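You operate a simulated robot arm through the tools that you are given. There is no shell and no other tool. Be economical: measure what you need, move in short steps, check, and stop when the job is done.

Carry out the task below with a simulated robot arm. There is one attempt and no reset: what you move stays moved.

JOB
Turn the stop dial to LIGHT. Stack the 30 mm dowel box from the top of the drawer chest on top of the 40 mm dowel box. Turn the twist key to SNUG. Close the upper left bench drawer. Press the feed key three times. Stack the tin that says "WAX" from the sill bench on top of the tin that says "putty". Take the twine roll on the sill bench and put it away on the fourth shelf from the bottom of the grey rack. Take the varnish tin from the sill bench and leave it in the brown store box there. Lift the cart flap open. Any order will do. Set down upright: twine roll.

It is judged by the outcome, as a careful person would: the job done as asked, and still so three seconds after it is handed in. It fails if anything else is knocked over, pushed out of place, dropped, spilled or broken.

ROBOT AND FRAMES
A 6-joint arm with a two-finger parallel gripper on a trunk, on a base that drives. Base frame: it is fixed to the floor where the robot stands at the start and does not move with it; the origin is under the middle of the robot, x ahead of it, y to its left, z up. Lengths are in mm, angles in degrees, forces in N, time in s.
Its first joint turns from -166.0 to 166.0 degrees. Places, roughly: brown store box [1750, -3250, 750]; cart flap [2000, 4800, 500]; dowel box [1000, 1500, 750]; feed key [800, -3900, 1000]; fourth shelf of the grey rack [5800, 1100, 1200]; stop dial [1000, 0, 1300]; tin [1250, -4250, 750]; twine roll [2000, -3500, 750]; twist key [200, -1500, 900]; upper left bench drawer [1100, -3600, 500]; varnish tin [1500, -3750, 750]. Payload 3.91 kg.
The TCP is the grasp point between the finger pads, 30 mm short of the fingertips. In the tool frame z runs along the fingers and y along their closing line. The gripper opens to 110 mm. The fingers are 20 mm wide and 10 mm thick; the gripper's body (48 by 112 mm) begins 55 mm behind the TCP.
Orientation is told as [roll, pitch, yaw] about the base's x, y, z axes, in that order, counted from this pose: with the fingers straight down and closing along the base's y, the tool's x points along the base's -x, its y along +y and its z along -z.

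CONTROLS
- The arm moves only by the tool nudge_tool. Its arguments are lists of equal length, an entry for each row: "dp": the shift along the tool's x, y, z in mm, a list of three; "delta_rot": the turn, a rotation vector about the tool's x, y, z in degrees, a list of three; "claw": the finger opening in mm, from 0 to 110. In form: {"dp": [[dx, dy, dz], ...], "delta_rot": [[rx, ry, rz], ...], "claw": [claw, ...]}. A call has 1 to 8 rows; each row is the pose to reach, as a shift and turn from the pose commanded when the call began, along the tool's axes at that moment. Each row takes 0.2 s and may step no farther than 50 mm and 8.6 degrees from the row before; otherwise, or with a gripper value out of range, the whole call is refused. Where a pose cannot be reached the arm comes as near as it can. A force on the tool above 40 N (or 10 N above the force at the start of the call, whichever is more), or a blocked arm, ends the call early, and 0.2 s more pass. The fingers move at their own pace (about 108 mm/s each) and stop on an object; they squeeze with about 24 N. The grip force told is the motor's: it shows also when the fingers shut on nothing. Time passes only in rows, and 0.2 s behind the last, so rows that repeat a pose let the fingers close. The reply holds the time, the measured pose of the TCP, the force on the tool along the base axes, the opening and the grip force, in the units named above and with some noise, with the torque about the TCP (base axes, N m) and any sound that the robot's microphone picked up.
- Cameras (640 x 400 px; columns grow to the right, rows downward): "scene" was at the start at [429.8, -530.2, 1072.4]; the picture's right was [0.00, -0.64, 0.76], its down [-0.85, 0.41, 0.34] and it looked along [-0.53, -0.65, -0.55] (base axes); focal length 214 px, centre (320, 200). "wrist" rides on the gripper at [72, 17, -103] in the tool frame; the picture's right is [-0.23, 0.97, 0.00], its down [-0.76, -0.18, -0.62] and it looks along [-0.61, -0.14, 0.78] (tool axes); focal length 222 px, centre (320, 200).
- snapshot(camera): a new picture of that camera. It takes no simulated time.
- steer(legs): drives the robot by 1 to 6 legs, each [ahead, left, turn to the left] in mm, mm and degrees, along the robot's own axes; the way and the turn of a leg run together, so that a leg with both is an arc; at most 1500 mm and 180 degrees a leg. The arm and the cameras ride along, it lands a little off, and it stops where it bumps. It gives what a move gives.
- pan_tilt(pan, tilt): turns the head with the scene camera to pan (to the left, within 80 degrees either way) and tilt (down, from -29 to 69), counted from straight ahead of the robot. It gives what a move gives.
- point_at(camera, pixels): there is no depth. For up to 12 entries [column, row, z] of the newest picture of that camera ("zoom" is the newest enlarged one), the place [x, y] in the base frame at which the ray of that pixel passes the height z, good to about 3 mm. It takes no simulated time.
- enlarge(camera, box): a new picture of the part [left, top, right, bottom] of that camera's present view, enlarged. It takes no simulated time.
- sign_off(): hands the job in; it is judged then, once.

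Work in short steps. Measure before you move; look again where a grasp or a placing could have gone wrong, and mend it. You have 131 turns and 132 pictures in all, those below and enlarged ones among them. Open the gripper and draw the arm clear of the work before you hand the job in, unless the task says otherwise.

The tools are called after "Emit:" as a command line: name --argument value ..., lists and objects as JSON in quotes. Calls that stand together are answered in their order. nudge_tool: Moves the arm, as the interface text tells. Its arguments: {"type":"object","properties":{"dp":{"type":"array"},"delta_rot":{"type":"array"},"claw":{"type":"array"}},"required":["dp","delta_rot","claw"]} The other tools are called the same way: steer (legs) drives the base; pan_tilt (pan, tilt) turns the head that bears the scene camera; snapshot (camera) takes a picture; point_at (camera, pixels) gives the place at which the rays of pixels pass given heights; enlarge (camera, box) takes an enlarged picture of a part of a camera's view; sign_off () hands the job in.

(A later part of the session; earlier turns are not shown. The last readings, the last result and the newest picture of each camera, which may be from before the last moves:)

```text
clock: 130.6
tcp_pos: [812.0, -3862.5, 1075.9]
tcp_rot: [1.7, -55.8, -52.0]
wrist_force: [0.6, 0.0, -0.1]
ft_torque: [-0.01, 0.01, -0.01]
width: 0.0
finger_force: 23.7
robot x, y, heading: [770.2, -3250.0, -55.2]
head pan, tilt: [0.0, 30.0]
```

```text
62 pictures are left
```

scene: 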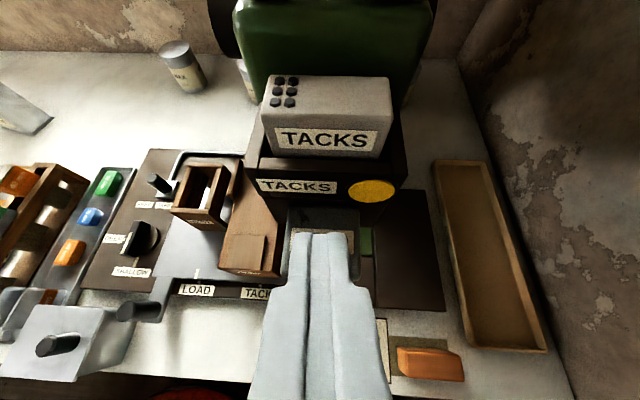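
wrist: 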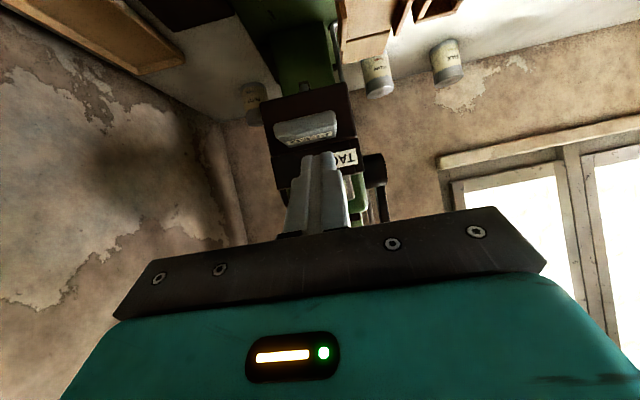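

Two clicks so far. I press the third time and lift off again.

Emit:
nudge_tool --dp '[[5, 0, 3.5], [10, 0, 7], [14, 0, 9.8], [17, 0, 12], [19, 0, 13.3], [20.5, 0, 14.4], [22, 0, 15.4], [23.5, 0, 16.5]]' --delta_rot '[[0, 0, 0], [0, 0, 0], [0, 0, 0], [0, 0, 0], [0, 0, 0], [0, 0, 0], [0, 0, 0], [0, 0, 0]]' --claw '[0, 0, 0, 0, 0, 0, 0, 0]'

Emit:
nudge_tool --dp '[[-6.5, 0, -4.6], [-13, 0, -9.2], [-25, 0, -18], [-50, 0, -45], [-60, 0, -90], [-70, 0, -135]]' --delta_rot '[[0, 0, 0], [0, 0, 0], [0, 0, 0], [0, 0, 0], [0, 0, 0], [0, 0, 0]]' --claw '[0, 0, 0, 0, 0, 0]'

Emit:
snapshot --camera "scene"

```text
clock: 132.0
tcp_pos: [810.3, -3860.9, 1056.7]
tcp_rot: [1.0, -56.2, -51.6]
wrist_force: [-1.7, 4.5, 18.3]
ft_torque: [-0.2, -0.2, 0.06]
width: 0.2
finger_force: 23.8
robot x, y, heading: [769.5, -3253.7, -55.2]
head pan, tilt: [0.0, 30.0]
heard: click
stopped in row 6: the force on the tool passed its limit at 44 N (the readings are from after the stop); the commanded pose is now the measured one
```

```text
clock: 133.4
tcp_pos: [763.8, -3808.2, 1191.1]
tcp_rot: [1.3, -56.0, -51.9]
wrist_force: [-0.2, 0.0, -0.6]
ft_torque: [0.01, -0.01, 0.0]
width: 0.0
finger_force: 23.7
robot x, y, heading: [766.9, -3252.7, -55.1]
head pan, tilt: [0.0, 30.0]
```

```text
61 pictures are left
```

scene: 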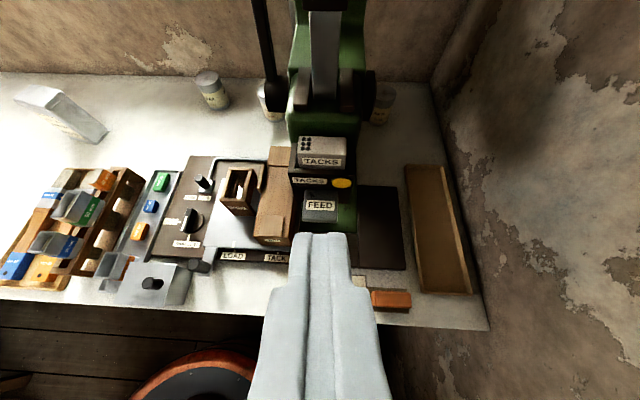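

Three clicks recorded; feed key done. Next WAX tin: I swing left while turning the tool down, drive 65 mm closer, and extend toward it for an overhead look.

Emit:
nudge_tool --dp '[[0, 44, 0], [0, 88, 0], [0, 132, 0], [0, 176, 0], [0, 220, 0], [0, 264, 0], [0, 308, 0], [0, 345, 0]]' --delta_rot '[[0, 7, 0], [0, 14, 0], [0, 21, 0], [0, 28, 0], [0, 35, 0], [0, 42, 0], [0, 49, 0], [0, 56, 0]]' --claw '[100, 100, 100, 100, 100, 100, 100, 100]'

Emit:
steer --legs '[[65, 0, 0]]'

Emit:
nudge_tool --dp '[[-48, 0, 0], [-96, 0, 0], [-144, 0, 0], [-192, 0, 0], [-240, 0, 0], [-288, 0, 0], [-336, 0, 0], [-384, 0, 0]]' --delta_rot '[[0, 0, 0], [0, 0, 0], [0, 0, 0], [0, 0, 0], [0, 0, 0], [0, 0, 0], [0, 0, 0], [0, 0, 0]]' --claw '[100, 100, 100, 100, 100, 100, 100, 100]'

Emit:
pan_tilt --pan 0 --tilt 10

Emit:
snapshot --camera "scene"

```text
clock: 135.2
tcp_pos: [1031.9, -3589.5, 1192.1]
tcp_rot: [0.7, 0.0, -50.7]
wrist_force: [-0.1, 1.3, 1.0]
ft_torque: [-0.06, -0.05, -0.02]
width: 100.0
finger_force: 0.0
robot x, y, heading: [763.0, -3252.5, -55.2]
head pan, tilt: [0.0, 30.0]
```

```text
clock: 136.2
tcp_pos: [1067.7, -3644.3, 1192.5]
tcp_rot: [0.8, 0.0, -50.9]
wrist_force: [0.0, -0.7, -0.3]
ft_torque: [0.01, -0.01, -0.02]
width: 99.7
finger_force: 0.1
robot x, y, heading: [807.1, -3305.7, -55.4]
head pan, tilt: [0.0, 30.0]
```

```text
clock: 137.9
tcp_pos: [1308.4, -3944.6, 1193.8]
tcp_rot: [0.7, -0.2, -50.9]
wrist_force: [0.0, -0.1, 0.6]
ft_torque: [-0.1, -0.07, 0.01]
width: 100.2
finger_force: 0.1
robot x, y, heading: [805.7, -3307.1, -55.4]
head pan, tilt: [0.0, 30.0]
```

```text
clock: 138.8
tcp_pos: [1308.5, -3945.6, 1193.0]
tcp_rot: [0.6, -0.1, -50.9]
wrist_force: [0.2, 0.1, -0.5]
ft_torque: [0.02, -0.02, 0.02]
width: 100.2
finger_force: 0.0
robot x, y, heading: [803.1, -3305.3, -55.5]
head pan, tilt: [0.0, 10.0]
```

```text
60 pictures are left
```

scene: 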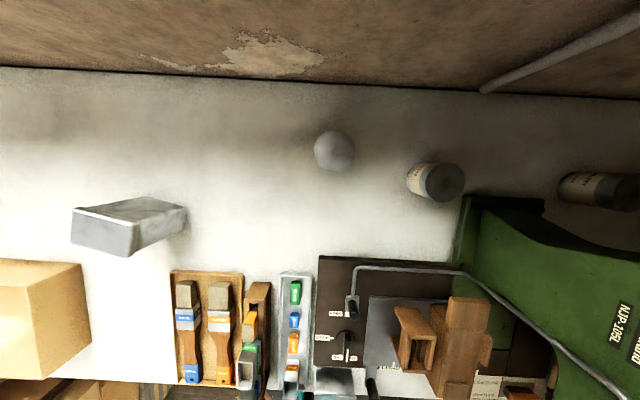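

Camera is almost directly over WAX (334,151). I query positions for WAX, GREASE, PUTTY lids and the varnish tin.

Emit:
point_at --camera "scene" --pixels '[[334, 151, 840], [334, 151, 760], [445, 182, 840], [625, 192, 840], [625, 192, 860], [566, 182, 760], [125, 255, 860], [70, 243, 860], [186, 210, 760], [130, 225, 870], [314, 151, 840], [354, 151, 840]]'

Emit:
enlarge --camera "scene" --box '[300, 110, 460, 210]'

Emit:
enlarge --camera "scene" --box '[540, 150, 640, 220]'

```text
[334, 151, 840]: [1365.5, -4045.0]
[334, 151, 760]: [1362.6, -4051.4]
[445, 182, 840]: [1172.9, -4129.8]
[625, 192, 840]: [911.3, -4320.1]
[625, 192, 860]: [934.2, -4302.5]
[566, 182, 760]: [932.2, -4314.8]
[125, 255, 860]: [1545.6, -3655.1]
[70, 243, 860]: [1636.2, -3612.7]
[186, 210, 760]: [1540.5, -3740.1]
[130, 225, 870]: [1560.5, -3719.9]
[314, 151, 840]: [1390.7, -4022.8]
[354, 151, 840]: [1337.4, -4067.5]
```

```text
4.00 times, centred on (380, 160) of scene
```

zoom: 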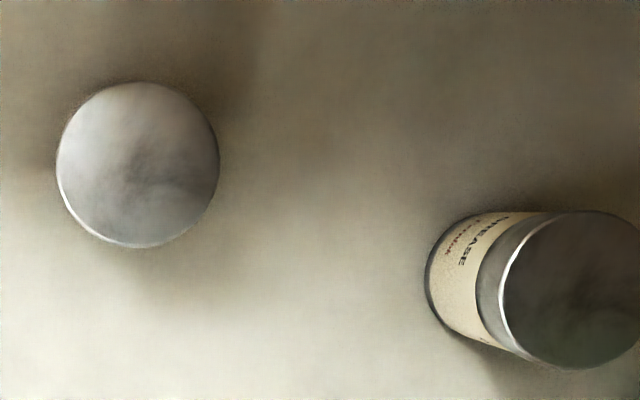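

```text
5.71 times, centred on (590, 185) of scene
```

zoom: 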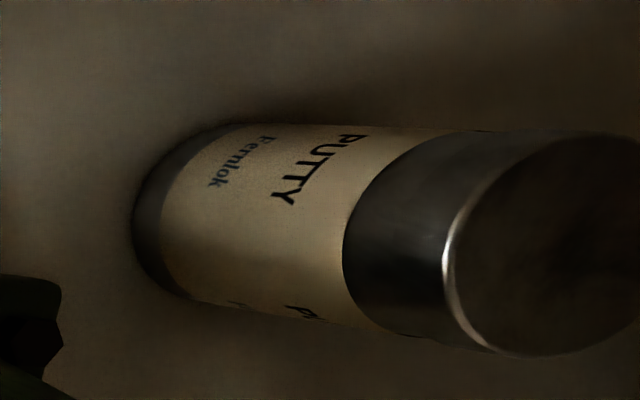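

WAX centre ≈(1365,−4046), Ø≈65–70. The wall is close behind, so I rotate the tool so the head points right along the bench, and centre above WAX at z≈1090.

Emit:
nudge_tool --dp '[[-15, -2, 12], [-30, -5, 25], [-45, -8, 38], [-60, -10, 50], [-75, -13, 62], [-90, -15, 75], [-103, -17, 88], [-113.6, -19.5, 100]]' --delta_rot '[[0, 0, 8.5], [0, 0, 17], [0, 0, 25.5], [0, 0, 34], [0, 0, 42.5], [0, 0, 51], [0, 0, 59.5], [0, 0, 68]]' --claw '[100, 100, 100, 100, 100, 100, 100, 100]'

Emit:
nudge_tool --dp '[[0, 0, 0], [0, 0, 0], [0, 0, 0]]' --delta_rot '[[0, 0, 8.5], [0, 0, 17], [0, 0, 25]]' --claw '[100, 100, 100]'

Emit:
snapshot --camera "scene"

Emit:
point_at --camera "scene" --pixels '[[320, 200, 800], [320, 200, 900], [320, 300, 800], [320, 300, 900]]'

```text
clock: 140.6
tcp_pos: [1366.3, -4042.0, 1090.2]
tcp_rot: [0.3, 0.5, -118.9]
wrist_force: [0.2, -0.5, 0.7]
ft_torque: [0.01, -0.05, -0.02]
width: 99.9
finger_force: 0.0
robot x, y, heading: [805.4, -3307.7, -55.6]
head pan, tilt: [0.0, 10.0]
```

```text
clock: 141.4
tcp_pos: [1366.7, -4042.0, 1092.2]
tcp_rot: [0.0, 0.7, -144.0]
wrist_force: [-0.1, 0.0, 1.1]
ft_torque: [-0.01, -0.02, -0.04]
width: 100.1
finger_force: 0.2
robot x, y, heading: [805.6, -3308.5, -55.4]
head pan, tilt: [0.0, 10.0]
```

```text
57 pictures are left
```

scene: 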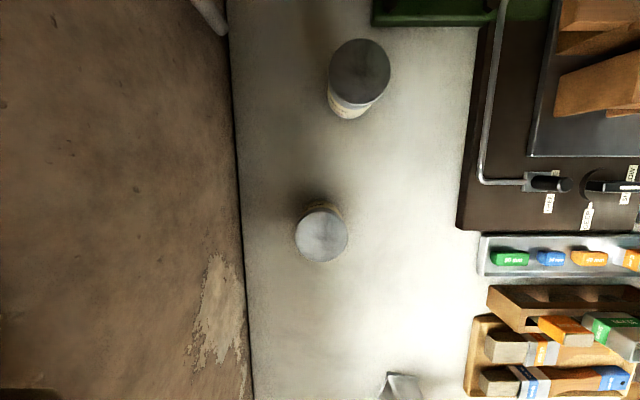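

```text
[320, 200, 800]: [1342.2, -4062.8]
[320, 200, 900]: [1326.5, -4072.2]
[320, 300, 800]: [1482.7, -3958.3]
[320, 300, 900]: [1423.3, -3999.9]
```

Lid height triangulates to ≈875. I descend until fingertips are just above the lid and check the wrist view.

Emit:
nudge_tool --dp '[[-3, 1.5, 45], [-3, 1.5, 90], [-3, 1.5, 135], [-3, 1.5, 170]]' --delta_rot '[[0, 0, 0], [0, 0, 0], [0, 0, 0], [0, 0, 0]]' --claw '[100, 100, 100, 100]'

Emit:
snapshot --camera "wrist"

Emit:
pan_tilt --pan 0 --tilt 45

Emit:
snapshot --camera "scene"

```text
clock: 142.4
tcp_pos: [1368.3, -4042.3, 923.4]
tcp_rot: [0.1, 0.7, -143.9]
wrist_force: [-0.5, 0.4, 0.1]
ft_torque: [0.0, -0.02, 0.02]
width: 99.6
finger_force: 0.0
robot x, y, heading: [804.5, -3306.0, -55.3]
head pan, tilt: [0.0, 10.0]
```

```text
56 pictures are left
```

wrist: 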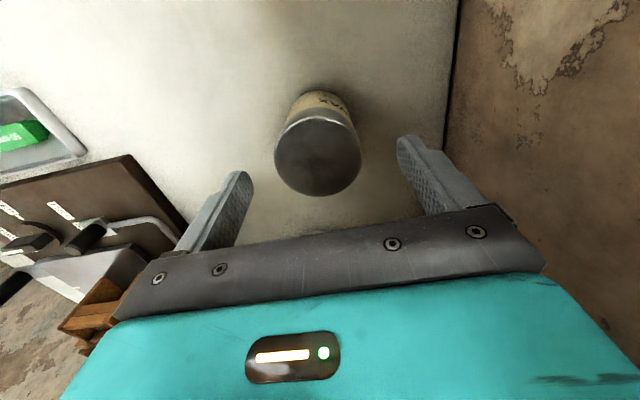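

```text
clock: 143.4
tcp_pos: [1368.0, -4041.5, 923.1]
tcp_rot: [0.0, 0.6, -144.0]
wrist_force: [-0.1, -0.2, -0.2]
ft_torque: [-0.05, 0.01, 0.01]
width: 100.0
finger_force: 0.0
robot x, y, heading: [806.6, -3309.0, -55.3]
head pan, tilt: [0.0, 45.0]
```

```text
55 pictures are left
```

scene: 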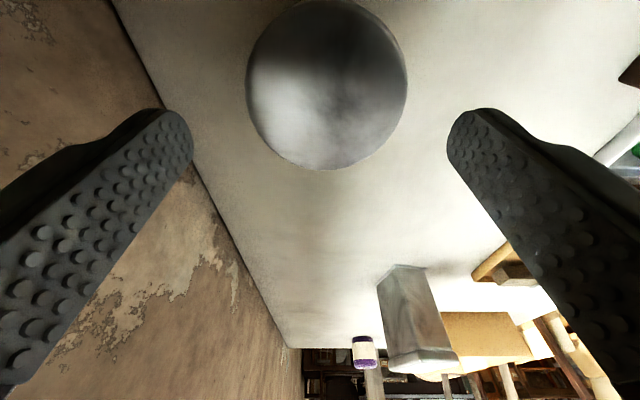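

Alignment is good; lid is ≈8 mm toward head side (−x). I shift −8 mm, descend 55 mm and close on WAX.

Emit:
nudge_tool --dp '[[-8, 0, 0], [-8, 0, 30], [-8, 0, 55], [-8, 0, 55], [-8, 0, 55], [-8, 0, 55]]' --delta_rot '[[0, 0, 0], [0, 0, 0], [0, 0, 0], [0, 0, 0], [0, 0, 0], [0, 0, 0]]' --claw '[100, 100, 100, 50, 50, 50]'

Emit:
snapshot --camera "wrist"

```text
clock: 144.8
tcp_pos: [1362.8, -4047.7, 868.3]
tcp_rot: [0.0, 0.7, -143.9]
wrist_force: [-1.0, 1.4, 0.1]
ft_torque: [-0.05, -0.05, 0.01]
width: 64.1
finger_force: 24.3
robot x, y, heading: [804.6, -3309.5, -55.3]
head pan, tilt: [0.0, 45.0]
```

```text
54 pictures are left
```

wrist: 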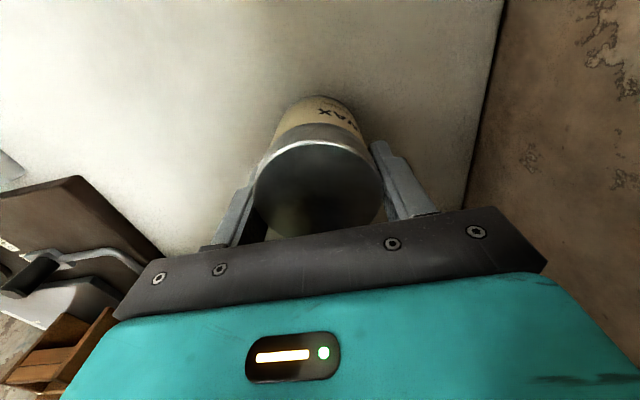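

WAX gripped (64.1 mm). I lift, then retract toward the robot while turning the head forward again; then check state.

Emit:
nudge_tool --dp '[[0, 0, -20], [0, 0, -65], [0, 0, -110], [0, 0, -150]]' --delta_rot '[[0, 0, 0], [0, 0, 0], [0, 0, 0], [0, 0, 0]]' --claw '[50, 50, 50, 50]'

Emit:
nudge_tool --dp '[[0, -48, 0], [0, -96, 0], [0, -144, 0], [0, -192, 0], [0, -240, 0], [0, -288, 0], [0, -336, 0], [0, -384, 0]]' --delta_rot '[[0, 0, 0], [0, 0, -8.5], [0, 0, -17], [0, 0, -25.5], [0, 0, -34], [0, 0, -42.5], [0, 0, -51], [0, 0, -59.5]]' --claw '[50, 50, 50, 50, 50, 50, 50, 50]'

Emit:
nudge_tool --dp '[[0, 0, 0], [0, 0, 0], [0, 0, 0], [0, 0, 0]]' --delta_rot '[[0, 0, -8.5], [0, 0, -17], [0, 0, -25.5], [0, 0, -30]]' --claw '[50, 50, 50, 50]'

Emit:
steer --legs '[[-260, 0, 0], [0, -280, 0]]'

Emit:
pan_tilt --pan -20 --tilt -20

Emit:
snapshot --camera "scene"

```text
clock: 145.8
tcp_pos: [1359.4, -4054.7, 1019.2]
tcp_rot: [0.0, 0.7, -144.0]
wrist_force: [0.0, -0.4, -2.8]
ft_torque: [0.02, 0.04, 0.03]
width: 64.0
finger_force: 23.4
robot x, y, heading: [803.1, -3304.1, -55.2]
head pan, tilt: [0.0, 45.0]
```

```text
clock: 147.6
tcp_pos: [1136.9, -3740.4, 1014.6]
tcp_rot: [0.7, 0.4, -84.2]
wrist_force: [-0.5, -1.0, -3.7]
ft_torque: [0.08, 0.06, 0.04]
width: 64.2
finger_force: 24.0
robot x, y, heading: [803.6, -3307.1, -55.3]
head pan, tilt: [0.0, 45.0]
```

```text
clock: 148.6
tcp_pos: [1133.7, -3739.3, 1016.5]
tcp_rot: [0.6, 0.0, -54.3]
wrist_force: [-0.1, -0.7, -3.1]
ft_torque: [-0.03, 0.02, 0.03]
width: 64.2
finger_force: 24.1
robot x, y, heading: [806.2, -3309.1, -55.4]
head pan, tilt: [0.0, 45.0]
```

```text
clock: 152.0
tcp_pos: [760.8, -3672.2, 1017.8]
tcp_rot: [0.7, 0.0, -53.9]
wrist_force: [-0.3, 0.1, -3.1]
ft_torque: [-0.02, -0.02, -0.01]
width: 64.3
finger_force: 24.2
robot x, y, heading: [425.7, -3242.1, -55.0]
head pan, tilt: [0.0, 45.0]
```

```text
clock: 153.4
tcp_pos: [761.8, -3672.2, 1017.5]
tcp_rot: [0.7, 0.0, -53.9]
wrist_force: [0.0, 0.5, -2.6]
ft_torque: [0.0, -0.05, 0.02]
width: 64.2
finger_force: 23.8
robot x, y, heading: [427.7, -3243.4, -54.9]
head pan, tilt: [-20.0, -20.0]
```

```text
53 pictures are left
```

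scene: 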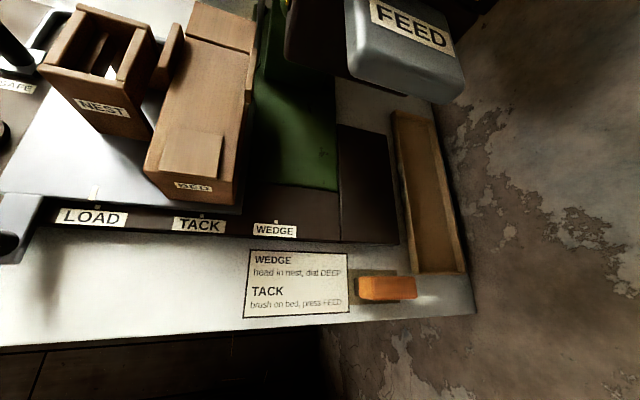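

Robot is at a safe stand-off. I shift the arm right to the corridor between machine and wall (L≈1735), drive ahead 255 mm, and look.

Emit:
nudge_tool --dp '[[0, -43, 0], [0, -86, 0], [0, -129, 0], [0, -172, 0], [0, -215, 0], [0, -255, 0]]' --delta_rot '[[0, 0, 0], [0, 0, 0], [0, 0, 0], [0, 0, 0], [0, 0, 0], [0, 0, 0]]' --claw '[50, 50, 50, 50, 50, 50]'

Emit:
steer --legs '[[255, 0, 0]]'

Emit:
pan_tilt --pan 0 --tilt -28

Emit:
snapshot --camera "scene"

```text
clock: 154.8
tcp_pos: [552.6, -3823.0, 1013.6]
tcp_rot: [0.7, 0.0, -53.9]
wrist_force: [-0.3, 0.5, -1.9]
ft_torque: [-0.07, -0.03, 0.01]
width: 64.4
finger_force: 24.5
robot x, y, heading: [426.6, -3241.3, -54.7]
head pan, tilt: [-20.0, -20.0]
```

```text
clock: 156.6
tcp_pos: [693.5, -4026.5, 1012.5]
tcp_rot: [0.7, 0.0, -54.1]
wrist_force: [-0.2, 0.4, -3.2]
ft_torque: [0.02, -0.05, -0.01]
width: 64.5
finger_force: 23.7
robot x, y, heading: [568.1, -3445.2, -54.8]
head pan, tilt: [-20.0, -20.0]
```

```text
clock: 157.4
tcp_pos: [694.8, -4025.8, 1014.1]
tcp_rot: [0.8, 0.0, -54.0]
wrist_force: [0.4, 0.7, -4.3]
ft_torque: [-0.04, -0.05, 0.0]
width: 64.3
finger_force: 23.8
robot x, y, heading: [570.4, -3442.2, -54.9]
head pan, tilt: [0.0, -28.0]
```

```text
52 pictures are left
```

scene: 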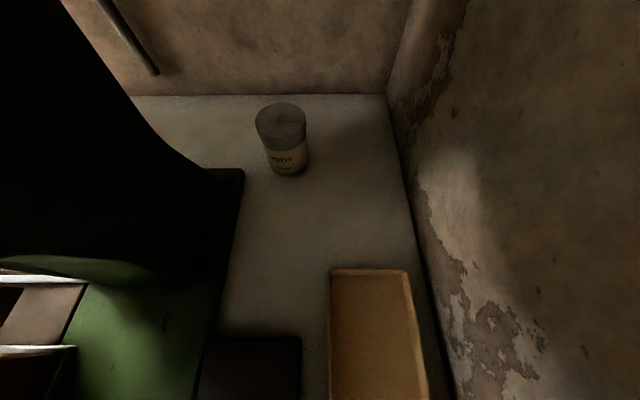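

PUTTY is visible: lid (281,121), base (287,172). I query its position.

Emit:
point_at --camera "scene" --pixels '[[281, 120, 876], [281, 120, 840], [281, 120, 900], [287, 174, 800], [287, 174, 760], [385, 94, 800], [237, 170, 800], [440, 390, 800], [183, 95, 800]]'

Emit:
enlarge --camera "scene" --box '[230, 80, 350, 190]'

```text
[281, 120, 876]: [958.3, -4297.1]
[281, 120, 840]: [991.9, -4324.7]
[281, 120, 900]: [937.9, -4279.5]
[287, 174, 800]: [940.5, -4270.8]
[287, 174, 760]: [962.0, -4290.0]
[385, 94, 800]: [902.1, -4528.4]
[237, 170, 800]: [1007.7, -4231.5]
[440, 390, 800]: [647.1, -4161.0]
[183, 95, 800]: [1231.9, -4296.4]
```

```text
3.64 times, centred on (290, 135) of scene
```

zoom: 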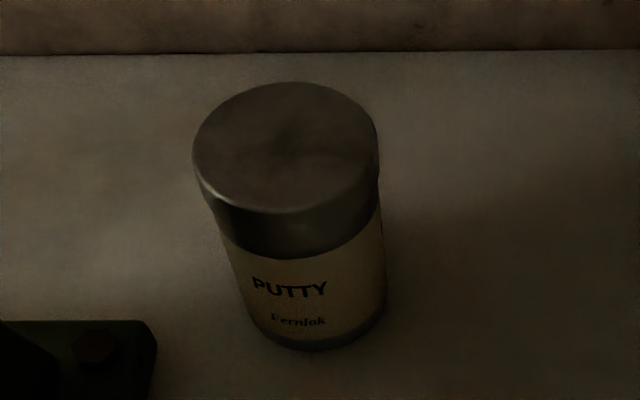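

PUTTY ≈(952,−4288), lid z≈876; back wall at D≈4225. I extend forward 260 mm along the corridor and check clearances.

Emit:
nudge_tool --dp '[[-45, 2, 0], [-90, 5, 0], [-135, 8, 0], [-180, 12, 0], [-225, 16, 0], [-265, 20, 0]]' --delta_rot '[[0, 0, 0], [0, 0, 0], [0, 0, 0], [0, 0, 0], [0, 0, 0], [0, 0, 0]]' --claw '[50, 50, 50, 50, 50, 50]'

Emit:
pan_tilt --pan 0 --tilt 0

Emit:
snapshot --camera "scene"

Emit:
snapshot --camera "wrist"

```text
clock: 158.8
tcp_pos: [866.1, -4229.8, 1017.6]
tcp_rot: [0.7, -0.1, -53.9]
wrist_force: [-0.2, 0.4, -0.9]
ft_torque: [-0.07, -0.05, 0.01]
width: 64.2
finger_force: 24.3
robot x, y, heading: [565.3, -3449.2, -55.0]
head pan, tilt: [0.0, -28.0]
```

```text
clock: 159.8
tcp_pos: [864.5, -4230.3, 1017.2]
tcp_rot: [0.7, -0.1, -54.0]
wrist_force: [-0.2, 0.7, -3.0]
ft_torque: [-0.01, 0.01, 0.01]
width: 64.0
finger_force: 24.2
robot x, y, heading: [571.3, -3443.9, -54.6]
head pan, tilt: [0.0, 0.0]
```

```text
50 pictures are left
```

scene: 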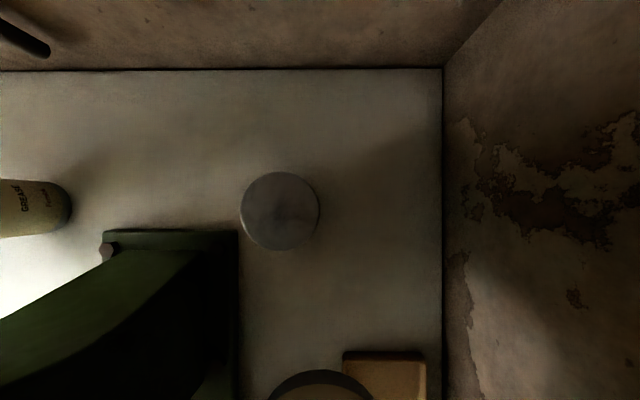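

```text
49 pictures are left
```

wrist: 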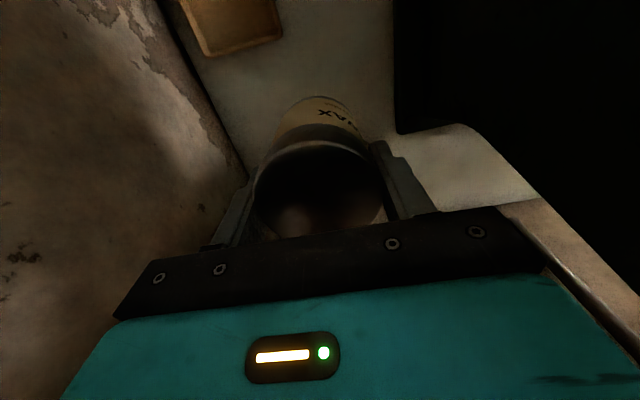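

PUTTY lid at (280,211), almost nadir — I query it for a precise centre.

Emit:
point_at --camera "scene" --pixels '[[280, 211, 876], [280, 211, 860], [320, 200, 876], [320, 200, 800], [319, 211, 876], [241, 211, 876]]'

```text
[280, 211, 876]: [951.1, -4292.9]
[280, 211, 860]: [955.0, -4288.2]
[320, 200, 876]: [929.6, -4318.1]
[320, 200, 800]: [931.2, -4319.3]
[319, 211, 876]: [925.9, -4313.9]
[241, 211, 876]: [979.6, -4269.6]
```

Target PUTTY centre ≈(950,−4295). I move over it and descend to ~12 mm above contact.

Emit:
nudge_tool --dp '[[-40, 10, 0], [-75, 20, 0], [-103, 30.5, 0], [-103, 30.5, 0]]' --delta_rot '[[0, 0, 0], [0, 0, 0], [0, 0, 0], [0, 0, 0]]' --claw '[50, 50, 50, 50]'

Emit:
nudge_tool --dp '[[0, 0, 25], [0, 0, 45], [0, 0, 50]]' --delta_rot '[[0, 0, 0], [0, 0, 0], [0, 0, 0]]' --claw '[50, 50, 50]'

Emit:
snapshot --camera "wrist"

Emit:
pan_tilt --pan 0 --tilt 60

Emit:
snapshot --camera "scene"

```text
clock: 160.8
tcp_pos: [949.5, -4295.3, 1013.4]
tcp_rot: [0.8, 0.0, -53.9]
wrist_force: [-0.4, -0.3, -2.8]
ft_torque: [0.0, 0.0, -0.02]
width: 64.1
finger_force: 24.1
robot x, y, heading: [566.4, -3447.5, -54.8]
head pan, tilt: [0.0, 0.0]
```

```text
clock: 161.6
tcp_pos: [950.0, -4293.0, 963.3]
tcp_rot: [0.7, -0.1, -54.0]
wrist_force: [0.6, -0.4, -1.6]
ft_torque: [-0.01, -0.02, -0.03]
width: 63.9
finger_force: 24.0
robot x, y, heading: [571.9, -3450.0, -55.0]
head pan, tilt: [0.0, 0.0]
```

```text
48 pictures are left
```

wrist: 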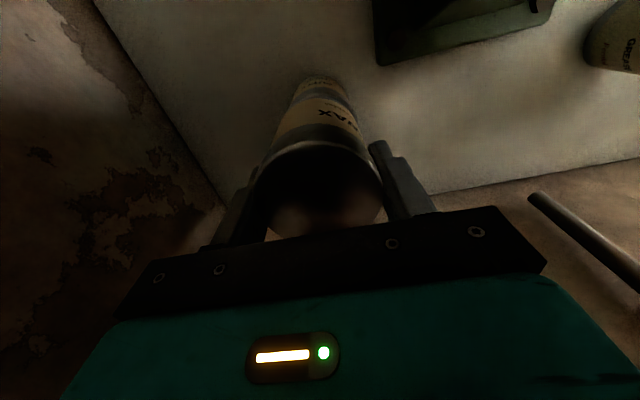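

```text
clock: 162.8
tcp_pos: [950.1, -4293.3, 964.4]
tcp_rot: [0.7, -0.1, -54.0]
wrist_force: [-0.9, 0.0, -3.0]
ft_torque: [-0.01, 0.01, 0.01]
width: 64.0
finger_force: 23.8
robot x, y, heading: [566.5, -3448.1, -54.9]
head pan, tilt: [0.0, 60.0]
```

```text
47 pictures are left
```

scene: 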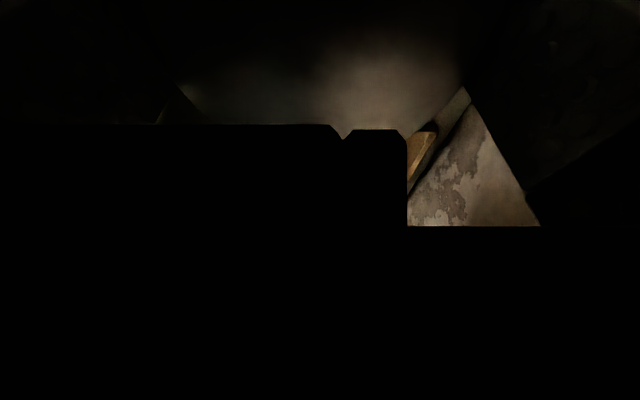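

The wrist view shows WAX above PUTTY roughly coaxial. I enlarge to verify and lower in small steps.

Emit:
enlarge --camera "wrist" --box '[250, 60, 410, 160]'

Emit:
nudge_tool --dp '[[0, 0, 4], [0, 0, 7], [0, 0, 10]]' --delta_rot '[[0, 0, 0], [0, 0, 0], [0, 0, 0]]' --claw '[50, 50, 50]'

```text
4.00 times, centred on (330, 110) of wrist
```

zoom: 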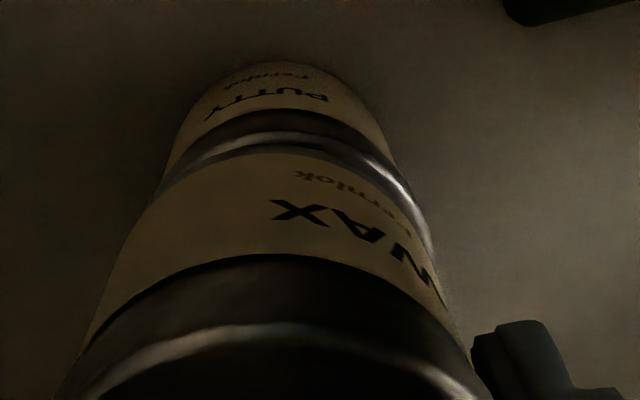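

```text
clock: 163.7
tcp_pos: [952.0, -4294.0, 953.7]
tcp_rot: [0.7, -0.1, -54.0]
wrist_force: [0.5, -0.3, -2.6]
ft_torque: [-0.04, 0.0, 0.01]
width: 64.3
finger_force: 24.2
robot x, y, heading: [568.6, -3445.4, -54.8]
head pan, tilt: [0.0, 60.0]
```

Silhouettes are coaxial. Still no contact at 953.7; I continue lowering in 3 mm rows.

Emit:
nudge_tool --dp '[[0, 0, 3], [0, 0, 6]]' --delta_rot '[[0, 0, 0], [0, 0, 0]]' --claw '[50, 50]'

Emit:
enlarge --camera "wrist" --box '[250, 60, 410, 160]'

```text
clock: 164.2
tcp_pos: [951.9, -4293.8, 949.8]
tcp_rot: [0.7, -0.3, -54.0]
wrist_force: [3.9, -3.5, 25.0]
ft_torque: [0.15, 0.08, -0.08]
width: 64.6
finger_force: 24.2
robot x, y, heading: [568.8, -3446.0, -54.9]
head pan, tilt: [0.0, 60.0]
```

```text
4.00 times, centred on (330, 110) of wrist
```

zoom: 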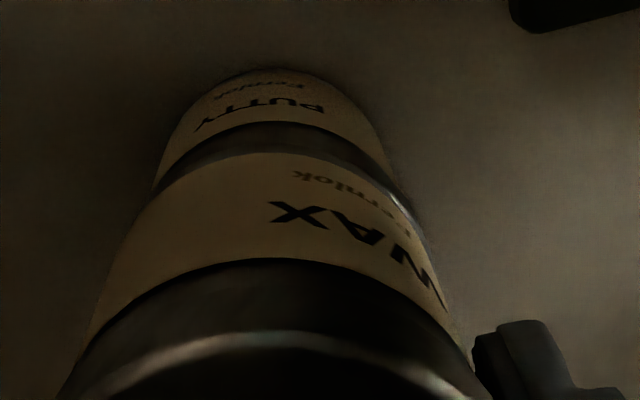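

Contact made (25 N). I ease up 1 mm, open, and rise straight up.

Emit:
nudge_tool --dp '[[0, 0, -1], [0, 0, -1], [0, 0, -1], [0, 0, -30], [0, 0, -70], [0, 0, -100]]' --delta_rot '[[0, 0, 0], [0, 0, 0], [0, 0, 0], [0, 0, 0], [0, 0, 0], [0, 0, 0]]' --claw '[95, 95, 95, 95, 95, 95]'

Emit:
snapshot --camera "wrist"

```text
clock: 165.7
tcp_pos: [949.5, -4295.8, 1047.5]
tcp_rot: [0.7, 0.0, -54.0]
wrist_force: [0.0, -0.2, -0.3]
ft_torque: [-0.01, -0.01, 0.03]
width: 94.9
finger_force: 0.0
robot x, y, heading: [568.3, -3445.7, -55.2]
head pan, tilt: [0.0, 60.0]
```

```text
44 pictures are left
```

wrist: 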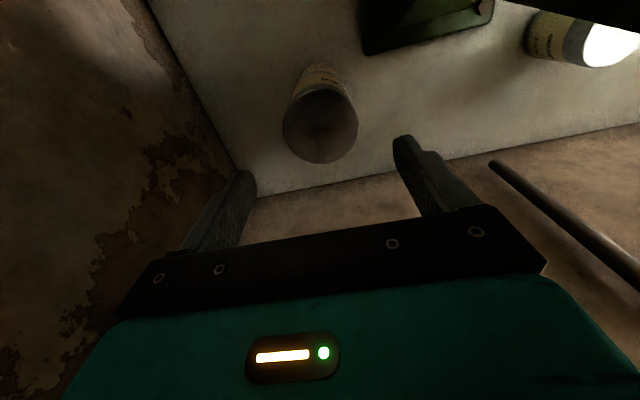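

WAX stands on PUTTY. I retrace out of the corridor, then drive back, left and forward to stand before the varnish tin, box and twine.

Emit:
nudge_tool --dp '[[45, -4, 0], [90, -10, 0], [135, -18, 0], [180, -26, 0], [225, -34, 0], [270, -40, 0], [315, -45, 0], [360, -50, 0]]' --delta_rot '[[0, 0, 0], [0, 0, 0], [0, 0, 0], [0, 0, 0], [0, 0, 0], [0, 0, 0], [0, 0, 0], [0, 0, 0]]' --claw '[95, 95, 95, 95, 95, 95, 95, 95]'

Emit:
steer --legs '[[-260, 0, 0], [0, 900, 0], [270, 0, 0]]'

Emit:
pan_tilt --pan 0 --tilt -15

Emit:
snapshot --camera "scene"

```text
clock: 167.4
tcp_pos: [700.6, -4031.9, 1047.4]
tcp_rot: [0.7, 0.0, -54.0]
wrist_force: [0.6, 0.0, -1.6]
ft_torque: [0.05, 0.01, 0.02]
width: 95.2
finger_force: 0.1
robot x, y, heading: [569.3, -3444.3, -55.2]
head pan, tilt: [0.0, 60.0]
```

```text
clock: 175.2
tcp_pos: [1430.3, -3514.0, 1049.1]
tcp_rot: [0.6, 0.0, -55.6]
wrist_force: [-0.5, 0.7, 0.6]
ft_torque: [0.0, -0.01, -0.01]
width: 94.9
finger_force: 0.1
robot x, y, heading: [1312.6, -2928.0, -56.3]
head pan, tilt: [0.0, 60.0]
```

```text
clock: 176.7
tcp_pos: [1429.3, -3513.2, 1048.6]
tcp_rot: [0.7, 0.0, -55.6]
wrist_force: [0.5, -0.5, -0.9]
ft_torque: [0.0, 0.05, -0.02]
width: 95.1
finger_force: 0.0
robot x, y, heading: [1312.9, -2927.3, -56.4]
head pan, tilt: [0.0, -15.0]
```

```text
43 pictures are left
```

scene: 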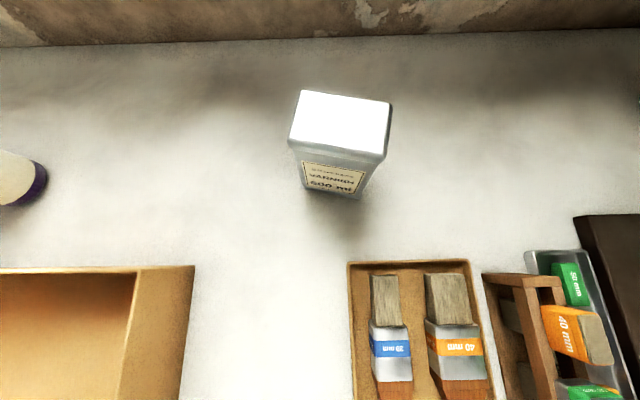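

Varnish tin: top face corners (303,90),(392,102),(384,156),(290,142); base front edge (303,188)–(362,198). I query these.

Emit:
point_at --camera "scene" --pixels '[[303, 188, 800], [362, 198, 800], [290, 142, 900], [384, 156, 900], [303, 90, 900], [392, 102, 900], [290, 142, 930], [384, 156, 930], [185, 380, 860], [30, 270, 860], [192, 268, 860]]'

```text
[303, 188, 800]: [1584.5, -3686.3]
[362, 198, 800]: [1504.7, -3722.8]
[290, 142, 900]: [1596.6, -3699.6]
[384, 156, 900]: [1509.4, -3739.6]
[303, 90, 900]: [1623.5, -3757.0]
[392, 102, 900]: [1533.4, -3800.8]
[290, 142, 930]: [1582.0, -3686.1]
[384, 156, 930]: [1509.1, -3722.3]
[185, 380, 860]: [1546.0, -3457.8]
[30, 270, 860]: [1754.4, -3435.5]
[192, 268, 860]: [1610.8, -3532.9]
```

Tin ≈88×57×120 mm, centre (1556,−3730), front heading −65°. I go above it and rotate so the fingers close across the 57 mm side.

Emit:
nudge_tool --dp '[[-32, -2, 0], [-64, -4, 0], [-96, -6, 0], [-128, -9, 0], [-160, -11, 0], [-192, -13, 0], [-224, -16, 0], [-251, -18, 0]]' --delta_rot '[[0, 0, 8.5], [0, 0, 17], [0, 0, 25.5], [0, 0, 34], [0, 0, 42.5], [0, 0, 51], [0, 0, 59.5], [0, 0, 68]]' --claw '[90, 90, 90, 90, 90, 90, 90, 90]'

Emit:
nudge_tool --dp '[[0, 0, 15], [0, 0, 30], [0, 0, 45], [0, 0, 60]]' --delta_rot '[[0, 0, 8], [0, 0, 16], [0, 0, 24], [0, 0, 31.8]]' --claw '[90, 90, 90, 90]'

Emit:
snapshot --camera "wrist"

Emit:
pan_tilt --pan 0 --tilt 40

Emit:
snapshot --camera "scene"

```text
clock: 178.5
tcp_pos: [1559.7, -3729.2, 1048.4]
tcp_rot: [0.3, 0.6, -123.5]
wrist_force: [-0.4, 0.5, 1.3]
ft_torque: [-0.03, -0.01, -0.02]
width: 90.3
finger_force: 0.1
robot x, y, heading: [1310.3, -2926.1, -56.3]
head pan, tilt: [0.0, -15.0]
```

```text
clock: 179.5
tcp_pos: [1558.9, -3731.8, 987.7]
tcp_rot: [-0.1, 0.6, -155.4]
wrist_force: [0.6, 0.5, 0.8]
ft_torque: [-0.02, -0.02, 0.03]
width: 89.7
finger_force: 0.1
robot x, y, heading: [1316.0, -2923.1, -56.3]
head pan, tilt: [0.0, -15.0]
```

```text
42 pictures are left
```

wrist: 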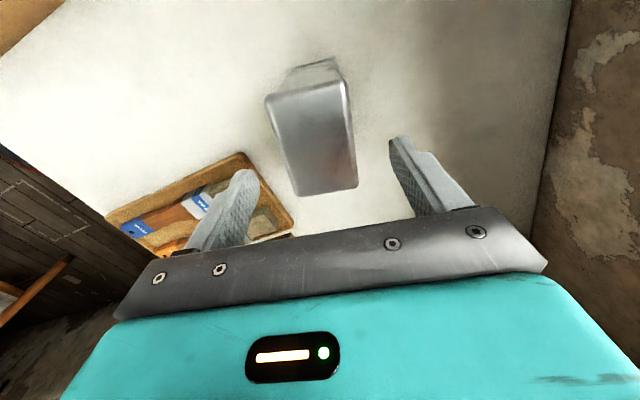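

```text
clock: 180.8
tcp_pos: [1559.1, -3730.9, 987.7]
tcp_rot: [-0.2, 0.7, -155.2]
wrist_force: [-0.7, 0.6, -0.4]
ft_torque: [-0.01, 0.0, 0.01]
width: 89.8
finger_force: 0.1
robot x, y, heading: [1313.4, -2926.1, -56.3]
head pan, tilt: [0.0, 40.0]
```

```text
41 pictures are left
```

scene: 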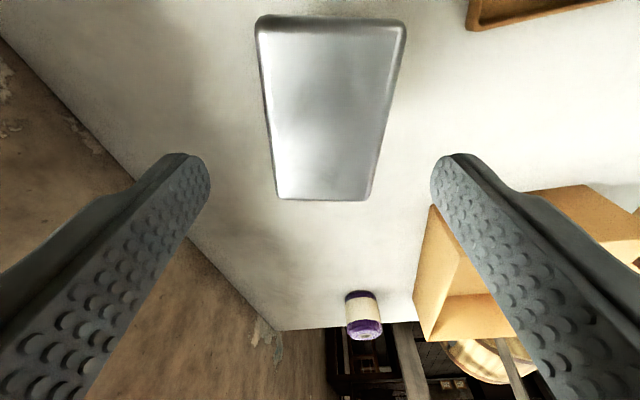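

Aligned (tin centre col ≈325 between finger tips 210/432). I descend 92 mm and grip.

Emit:
nudge_tool --dp '[[0, 0, 35], [0, 0, 65], [0, 0, 92], [0, 0, 92], [0, 0, 92], [0, 0, 92]]' --delta_rot '[[0, 0, 0], [0, 0, 0], [0, 0, 0], [0, 0, 0], [0, 0, 0], [0, 0, 0]]' --claw '[90, 90, 90, 40, 40, 40]'

Emit:
nudge_tool --dp '[[0, 0, -20], [0, 0, -60], [0, 0, -100], [0, 0, -140]]' --delta_rot '[[0, 0, 0], [0, 0, 0], [0, 0, 0], [0, 0, 0]]' --claw '[40, 40, 40, 40]'

Emit:
snapshot --camera "scene"

```text
clock: 182.2
tcp_pos: [1558.1, -3732.2, 892.3]
tcp_rot: [-0.1, 0.7, -155.2]
wrist_force: [-0.2, 0.6, -0.1]
ft_torque: [0.01, 0.03, -0.02]
width: 60.4
finger_force: 24.2
robot x, y, heading: [1313.3, -2927.5, -56.2]
head pan, tilt: [0.0, 40.0]
```

```text
clock: 183.2
tcp_pos: [1556.7, -3727.8, 1034.9]
tcp_rot: [-0.2, 0.8, -155.3]
wrist_force: [-0.2, 0.6, -5.4]
ft_torque: [0.02, 0.03, 0.0]
width: 60.1
finger_force: 23.5
robot x, y, heading: [1314.4, -2925.6, -56.7]
head pan, tilt: [0.0, 40.0]
```

```text
40 pictures are left
```

scene: 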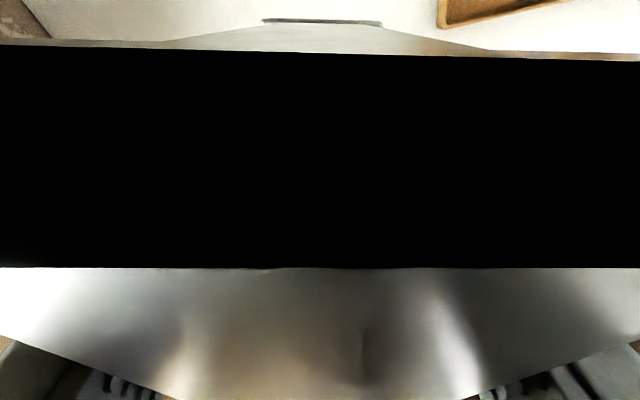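

Varnish held (60 mm). I carry it left toward the box, turning the head forward so the camera can see into the box.

Emit:
nudge_tool --dp '[[28, -37, 0], [57, -75, 0], [85, -112, 0], [114, -149, 0], [142, -187, 0], [171, -224, 0], [199, -262, 0], [228, -299, 0]]' --delta_rot '[[0, 0, -8.5], [0, 0, -17], [0, 0, -25.5], [0, 0, -34], [0, 0, -42.5], [0, 0, -51], [0, 0, -59.5], [0, 0, -68]]' --claw '[40, 40, 40, 40, 40, 40, 40, 40]'

Emit:
nudge_tool --dp '[[34, 9, 0], [67, 18, 0], [100, 28, 0], [134, 37, 0]]' --delta_rot '[[0, 0, -8], [0, 0, -16], [0, 0, -24], [0, 0, -32]]' --claw '[40, 40, 40, 40]'

Emit:
pan_tilt --pan 0 --tilt -5

Emit:
snapshot --camera "scene"

```text
clock: 185.0
tcp_pos: [1641.5, -3361.7, 1035.6]
tcp_rot: [0.7, 0.4, -87.2]
wrist_force: [0.2, -1.7, -6.0]
ft_torque: [0.02, 0.03, -0.02]
width: 60.4
finger_force: 23.3
robot x, y, heading: [1311.9, -2927.2, -56.8]
head pan, tilt: [0.0, 40.0]
```

```text
clock: 186.0
tcp_pos: [1670.7, -3229.1, 1044.6]
tcp_rot: [0.7, 0.0, -55.3]
wrist_force: [-0.4, 0.0, -5.1]
ft_torque: [-0.01, 0.02, -0.01]
width: 60.2
finger_force: 23.8
robot x, y, heading: [1312.4, -2926.3, -56.7]
head pan, tilt: [0.0, 40.0]
```

```text
clock: 187.1
tcp_pos: [1669.8, -3228.5, 1044.9]
tcp_rot: [0.7, 0.0, -55.3]
wrist_force: [-0.6, 0.9, -5.4]
ft_torque: [0.0, 0.02, 0.01]
width: 60.1
finger_force: 23.5
robot x, y, heading: [1319.9, -2925.7, -56.4]
head pan, tilt: [0.0, -5.0]
```

```text
39 pictures are left
```

scene: 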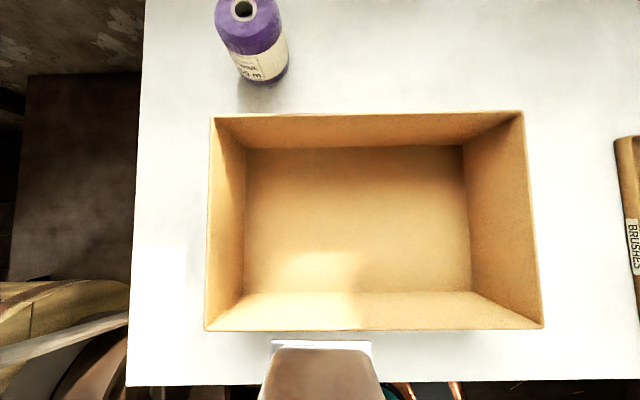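

Box floor centre at (357,220), rim corners (213,117)…(542,328). I query these plus the twine roll (250,10)/(262,80).

Emit:
point_at --camera "scene" --pixels '[[357, 220, 805], [246, 148, 805], [462, 145, 805], [472, 292, 805], [245, 294, 805], [213, 117, 890], [523, 111, 890], [542, 328, 890], [205, 330, 890], [244, 10, 920], [244, 10, 900], [262, 84, 800]]'

```text
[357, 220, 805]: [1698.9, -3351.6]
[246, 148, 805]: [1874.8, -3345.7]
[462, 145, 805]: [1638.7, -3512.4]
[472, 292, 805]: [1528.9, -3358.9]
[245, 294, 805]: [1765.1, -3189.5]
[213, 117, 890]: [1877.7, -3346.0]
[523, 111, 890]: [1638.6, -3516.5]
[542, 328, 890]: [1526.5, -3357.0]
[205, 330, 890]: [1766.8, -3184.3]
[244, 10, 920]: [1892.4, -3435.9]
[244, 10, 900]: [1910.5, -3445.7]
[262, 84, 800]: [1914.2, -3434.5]
```

Box interior 290×190, centre (1701,−3351), rim z≈890. I place the tin slightly robot-side of centre: move over and lower to just above the floor.

Emit:
nudge_tool --dp '[[-42, -22, 0], [-83, -44, 0], [-83, -44, 45], [-83, -44, 90], [-83, -44, 125], [-83, -44, 138]]' --delta_rot '[[0, 0, 0], [0, 0, 0], [0, 0, 0], [0, 0, 0], [0, 0, 0], [0, 0, 0]]' --claw '[40, 40, 40, 40, 40, 40]'

Emit:
nudge_tool --dp '[[0, 0, 3], [0, 0, 6], [0, 0, 8]]' --delta_rot '[[0, 0, 0], [0, 0, 0], [0, 0, 0]]' --claw '[40, 40, 40]'

Emit:
snapshot --camera "wrist"

```text
clock: 188.5
tcp_pos: [1683.5, -3319.8, 903.7]
tcp_rot: [0.7, -0.1, -55.3]
wrist_force: [0.1, 0.7, -6.1]
ft_torque: [0.03, 0.0, 0.0]
width: 60.5
finger_force: 23.6
robot x, y, heading: [1313.8, -2924.4, -56.2]
head pan, tilt: [0.0, -5.0]
```

```text
clock: 189.3
tcp_pos: [1682.8, -3318.0, 895.5]
tcp_rot: [0.7, -0.3, -55.1]
wrist_force: [6.1, 1.2, 25.7]
ft_torque: [-0.3, 0.29, 0.07]
width: 59.7
finger_force: 23.9
robot x, y, heading: [1313.3, -2924.5, -56.5]
head pan, tilt: [0.0, -5.0]
```

```text
38 pictures are left
```

wrist: 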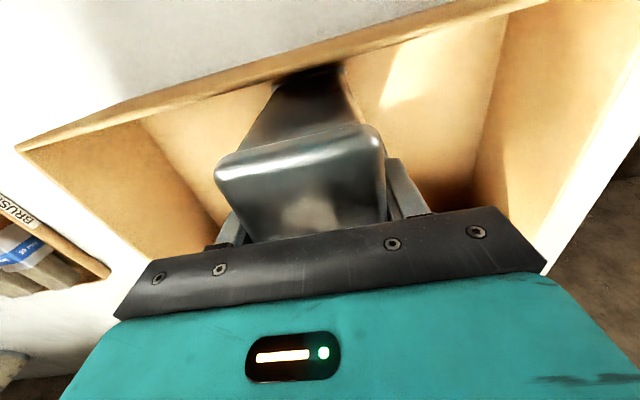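

Contact (26 N): varnish rests in the box. I open, rise, and move over toward the twine roll for a top view.

Emit:
nudge_tool --dp '[[0, 0, -1], [0, 0, -1], [0, 0, -1], [0, 0, -40], [0, 0, -85], [0, 0, -130], [0, 0, -170]]' --delta_rot '[[0, 0, 0], [0, 0, 0], [0, 0, 0], [0, 0, 0], [0, 0, 0], [0, 0, 0], [0, 0, 0]]' --claw '[95, 95, 95, 95, 95, 95, 95]'

Emit:
nudge_tool --dp '[[-32, 27, 0], [-64, 54, 0], [-96, 81, 0], [-128, 107, 0]]' --delta_rot '[[0, 0, 0], [0, 0, 0], [0, 0, 0], [0, 0, 0]]' --claw '[95, 95, 95, 95]'

Emit:
pan_tilt --pan 0 --tilt 5

Emit:
snapshot --camera "scene"

```text
clock: 190.9
tcp_pos: [1677.3, -3320.9, 1067.8]
tcp_rot: [0.7, 0.0, -55.3]
wrist_force: [-0.3, 0.3, 0.0]
ft_torque: [0.0, -0.01, -0.02]
width: 95.0
finger_force: 0.1
robot x, y, heading: [1316.5, -2927.9, -56.4]
head pan, tilt: [0.0, -5.0]
```

```text
clock: 191.9
tcp_pos: [1841.0, -3366.4, 1066.0]
tcp_rot: [0.7, -0.1, -55.3]
wrist_force: [-1.2, 0.6, 1.1]
ft_torque: [-0.03, -0.04, 0.04]
width: 95.1
finger_force: 0.0
robot x, y, heading: [1310.8, -2924.8, -56.2]
head pan, tilt: [0.0, -5.0]
```

```text
clock: 192.6
tcp_pos: [1841.5, -3366.6, 1065.5]
tcp_rot: [0.6, 0.0, -55.3]
wrist_force: [0.8, 0.8, -0.8]
ft_torque: [-0.03, 0.01, 0.02]
width: 94.8
finger_force: 0.1
robot x, y, heading: [1313.0, -2922.9, -56.5]
head pan, tilt: [0.0, 5.0]
```

```text
37 pictures are left
```

scene: 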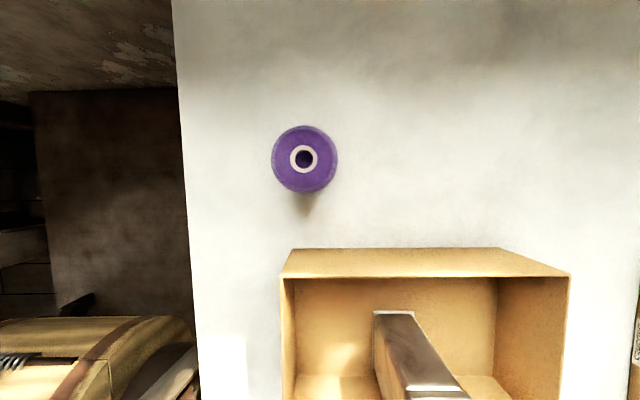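

Twine roll centre at (304,159), almost nadir; querying.

Emit:
point_at --camera "scene" --pixels '[[304, 159, 900], [304, 159, 860], [272, 159, 900], [338, 159, 900], [304, 200, 800]]'

```text
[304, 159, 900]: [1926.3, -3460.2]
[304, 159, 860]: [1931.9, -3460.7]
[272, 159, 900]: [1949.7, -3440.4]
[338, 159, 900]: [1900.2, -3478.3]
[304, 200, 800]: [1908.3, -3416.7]
```

Twine centre (1927,−3460), top ≈880, Ø≈69. It must enter a shelf upright, so I grasp it with the tool pitched 45° and yawed −100° (approach from left of the box). Moving to the pre-grasp pose.

Emit:
nudge_tool --dp '[[-10, 14, 0], [-20, 28, 0], [-30, 42, 0], [-40, 56, 0], [-50, 70, 0], [-61, 82, 0]]' --delta_rot '[[0, 0, 7.5], [0, 0, 15], [0, 0, 22.5], [0, 0, 30], [0, 0, 37.5], [0, 0, 45]]' --claw '[95, 95, 95, 95, 95, 95]'

Emit:
nudge_tool --dp '[[0, 0, 20], [0, 0, 42], [0, 0, 64], [0, 0, 86], [0, 0, 108], [0, 0, 129]]' --delta_rot '[[0, -7.5, 0], [0, -15, 0], [0, -22.5, 0], [0, -30, 0], [0, -37.5, 0], [0, -45, 0]]' --claw '[95, 95, 95, 95, 95, 95]'

Emit:
pan_tilt --pan 0 --tilt 20

Emit:
snapshot --camera "scene"

```text
clock: 194.0
tcp_pos: [1945.5, -3369.6, 1067.1]
tcp_rot: [0.5, 0.5, -100.4]
wrist_force: [0.5, 0.4, 0.6]
ft_torque: [0.04, -0.01, -0.01]
width: 94.8
finger_force: 0.1
robot x, y, heading: [1311.1, -2927.9, -56.3]
head pan, tilt: [0.0, 5.0]
```

```text
clock: 195.4
tcp_pos: [1943.9, -3367.7, 935.2]
tcp_rot: [0.8, -44.6, -100.8]
wrist_force: [-0.4, 0.4, 0.7]
ft_torque: [0.0, 0.0, 0.01]
width: 95.0
finger_force: 0.0
robot x, y, heading: [1314.9, -2925.3, -56.3]
head pan, tilt: [0.0, 5.0]
```

```text
clock: 196.2
tcp_pos: [1942.3, -3367.9, 936.2]
tcp_rot: [0.8, -44.5, -100.8]
wrist_force: [0.7, -0.8, -0.3]
ft_torque: [0.0, 0.04, -0.01]
width: 95.0
finger_force: 0.1
robot x, y, heading: [1314.8, -2924.9, -56.4]
head pan, tilt: [0.0, 20.0]
```

```text
36 pictures are left
```

scene: 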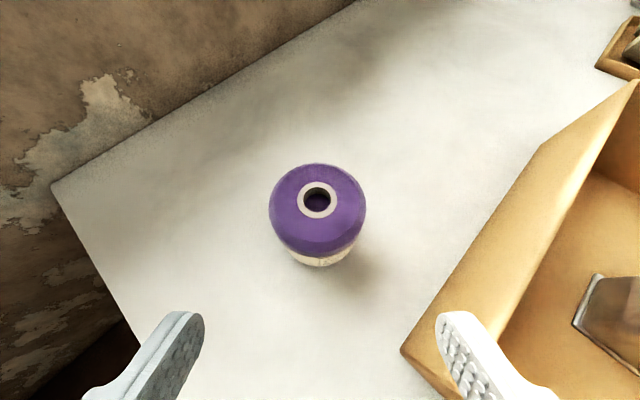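

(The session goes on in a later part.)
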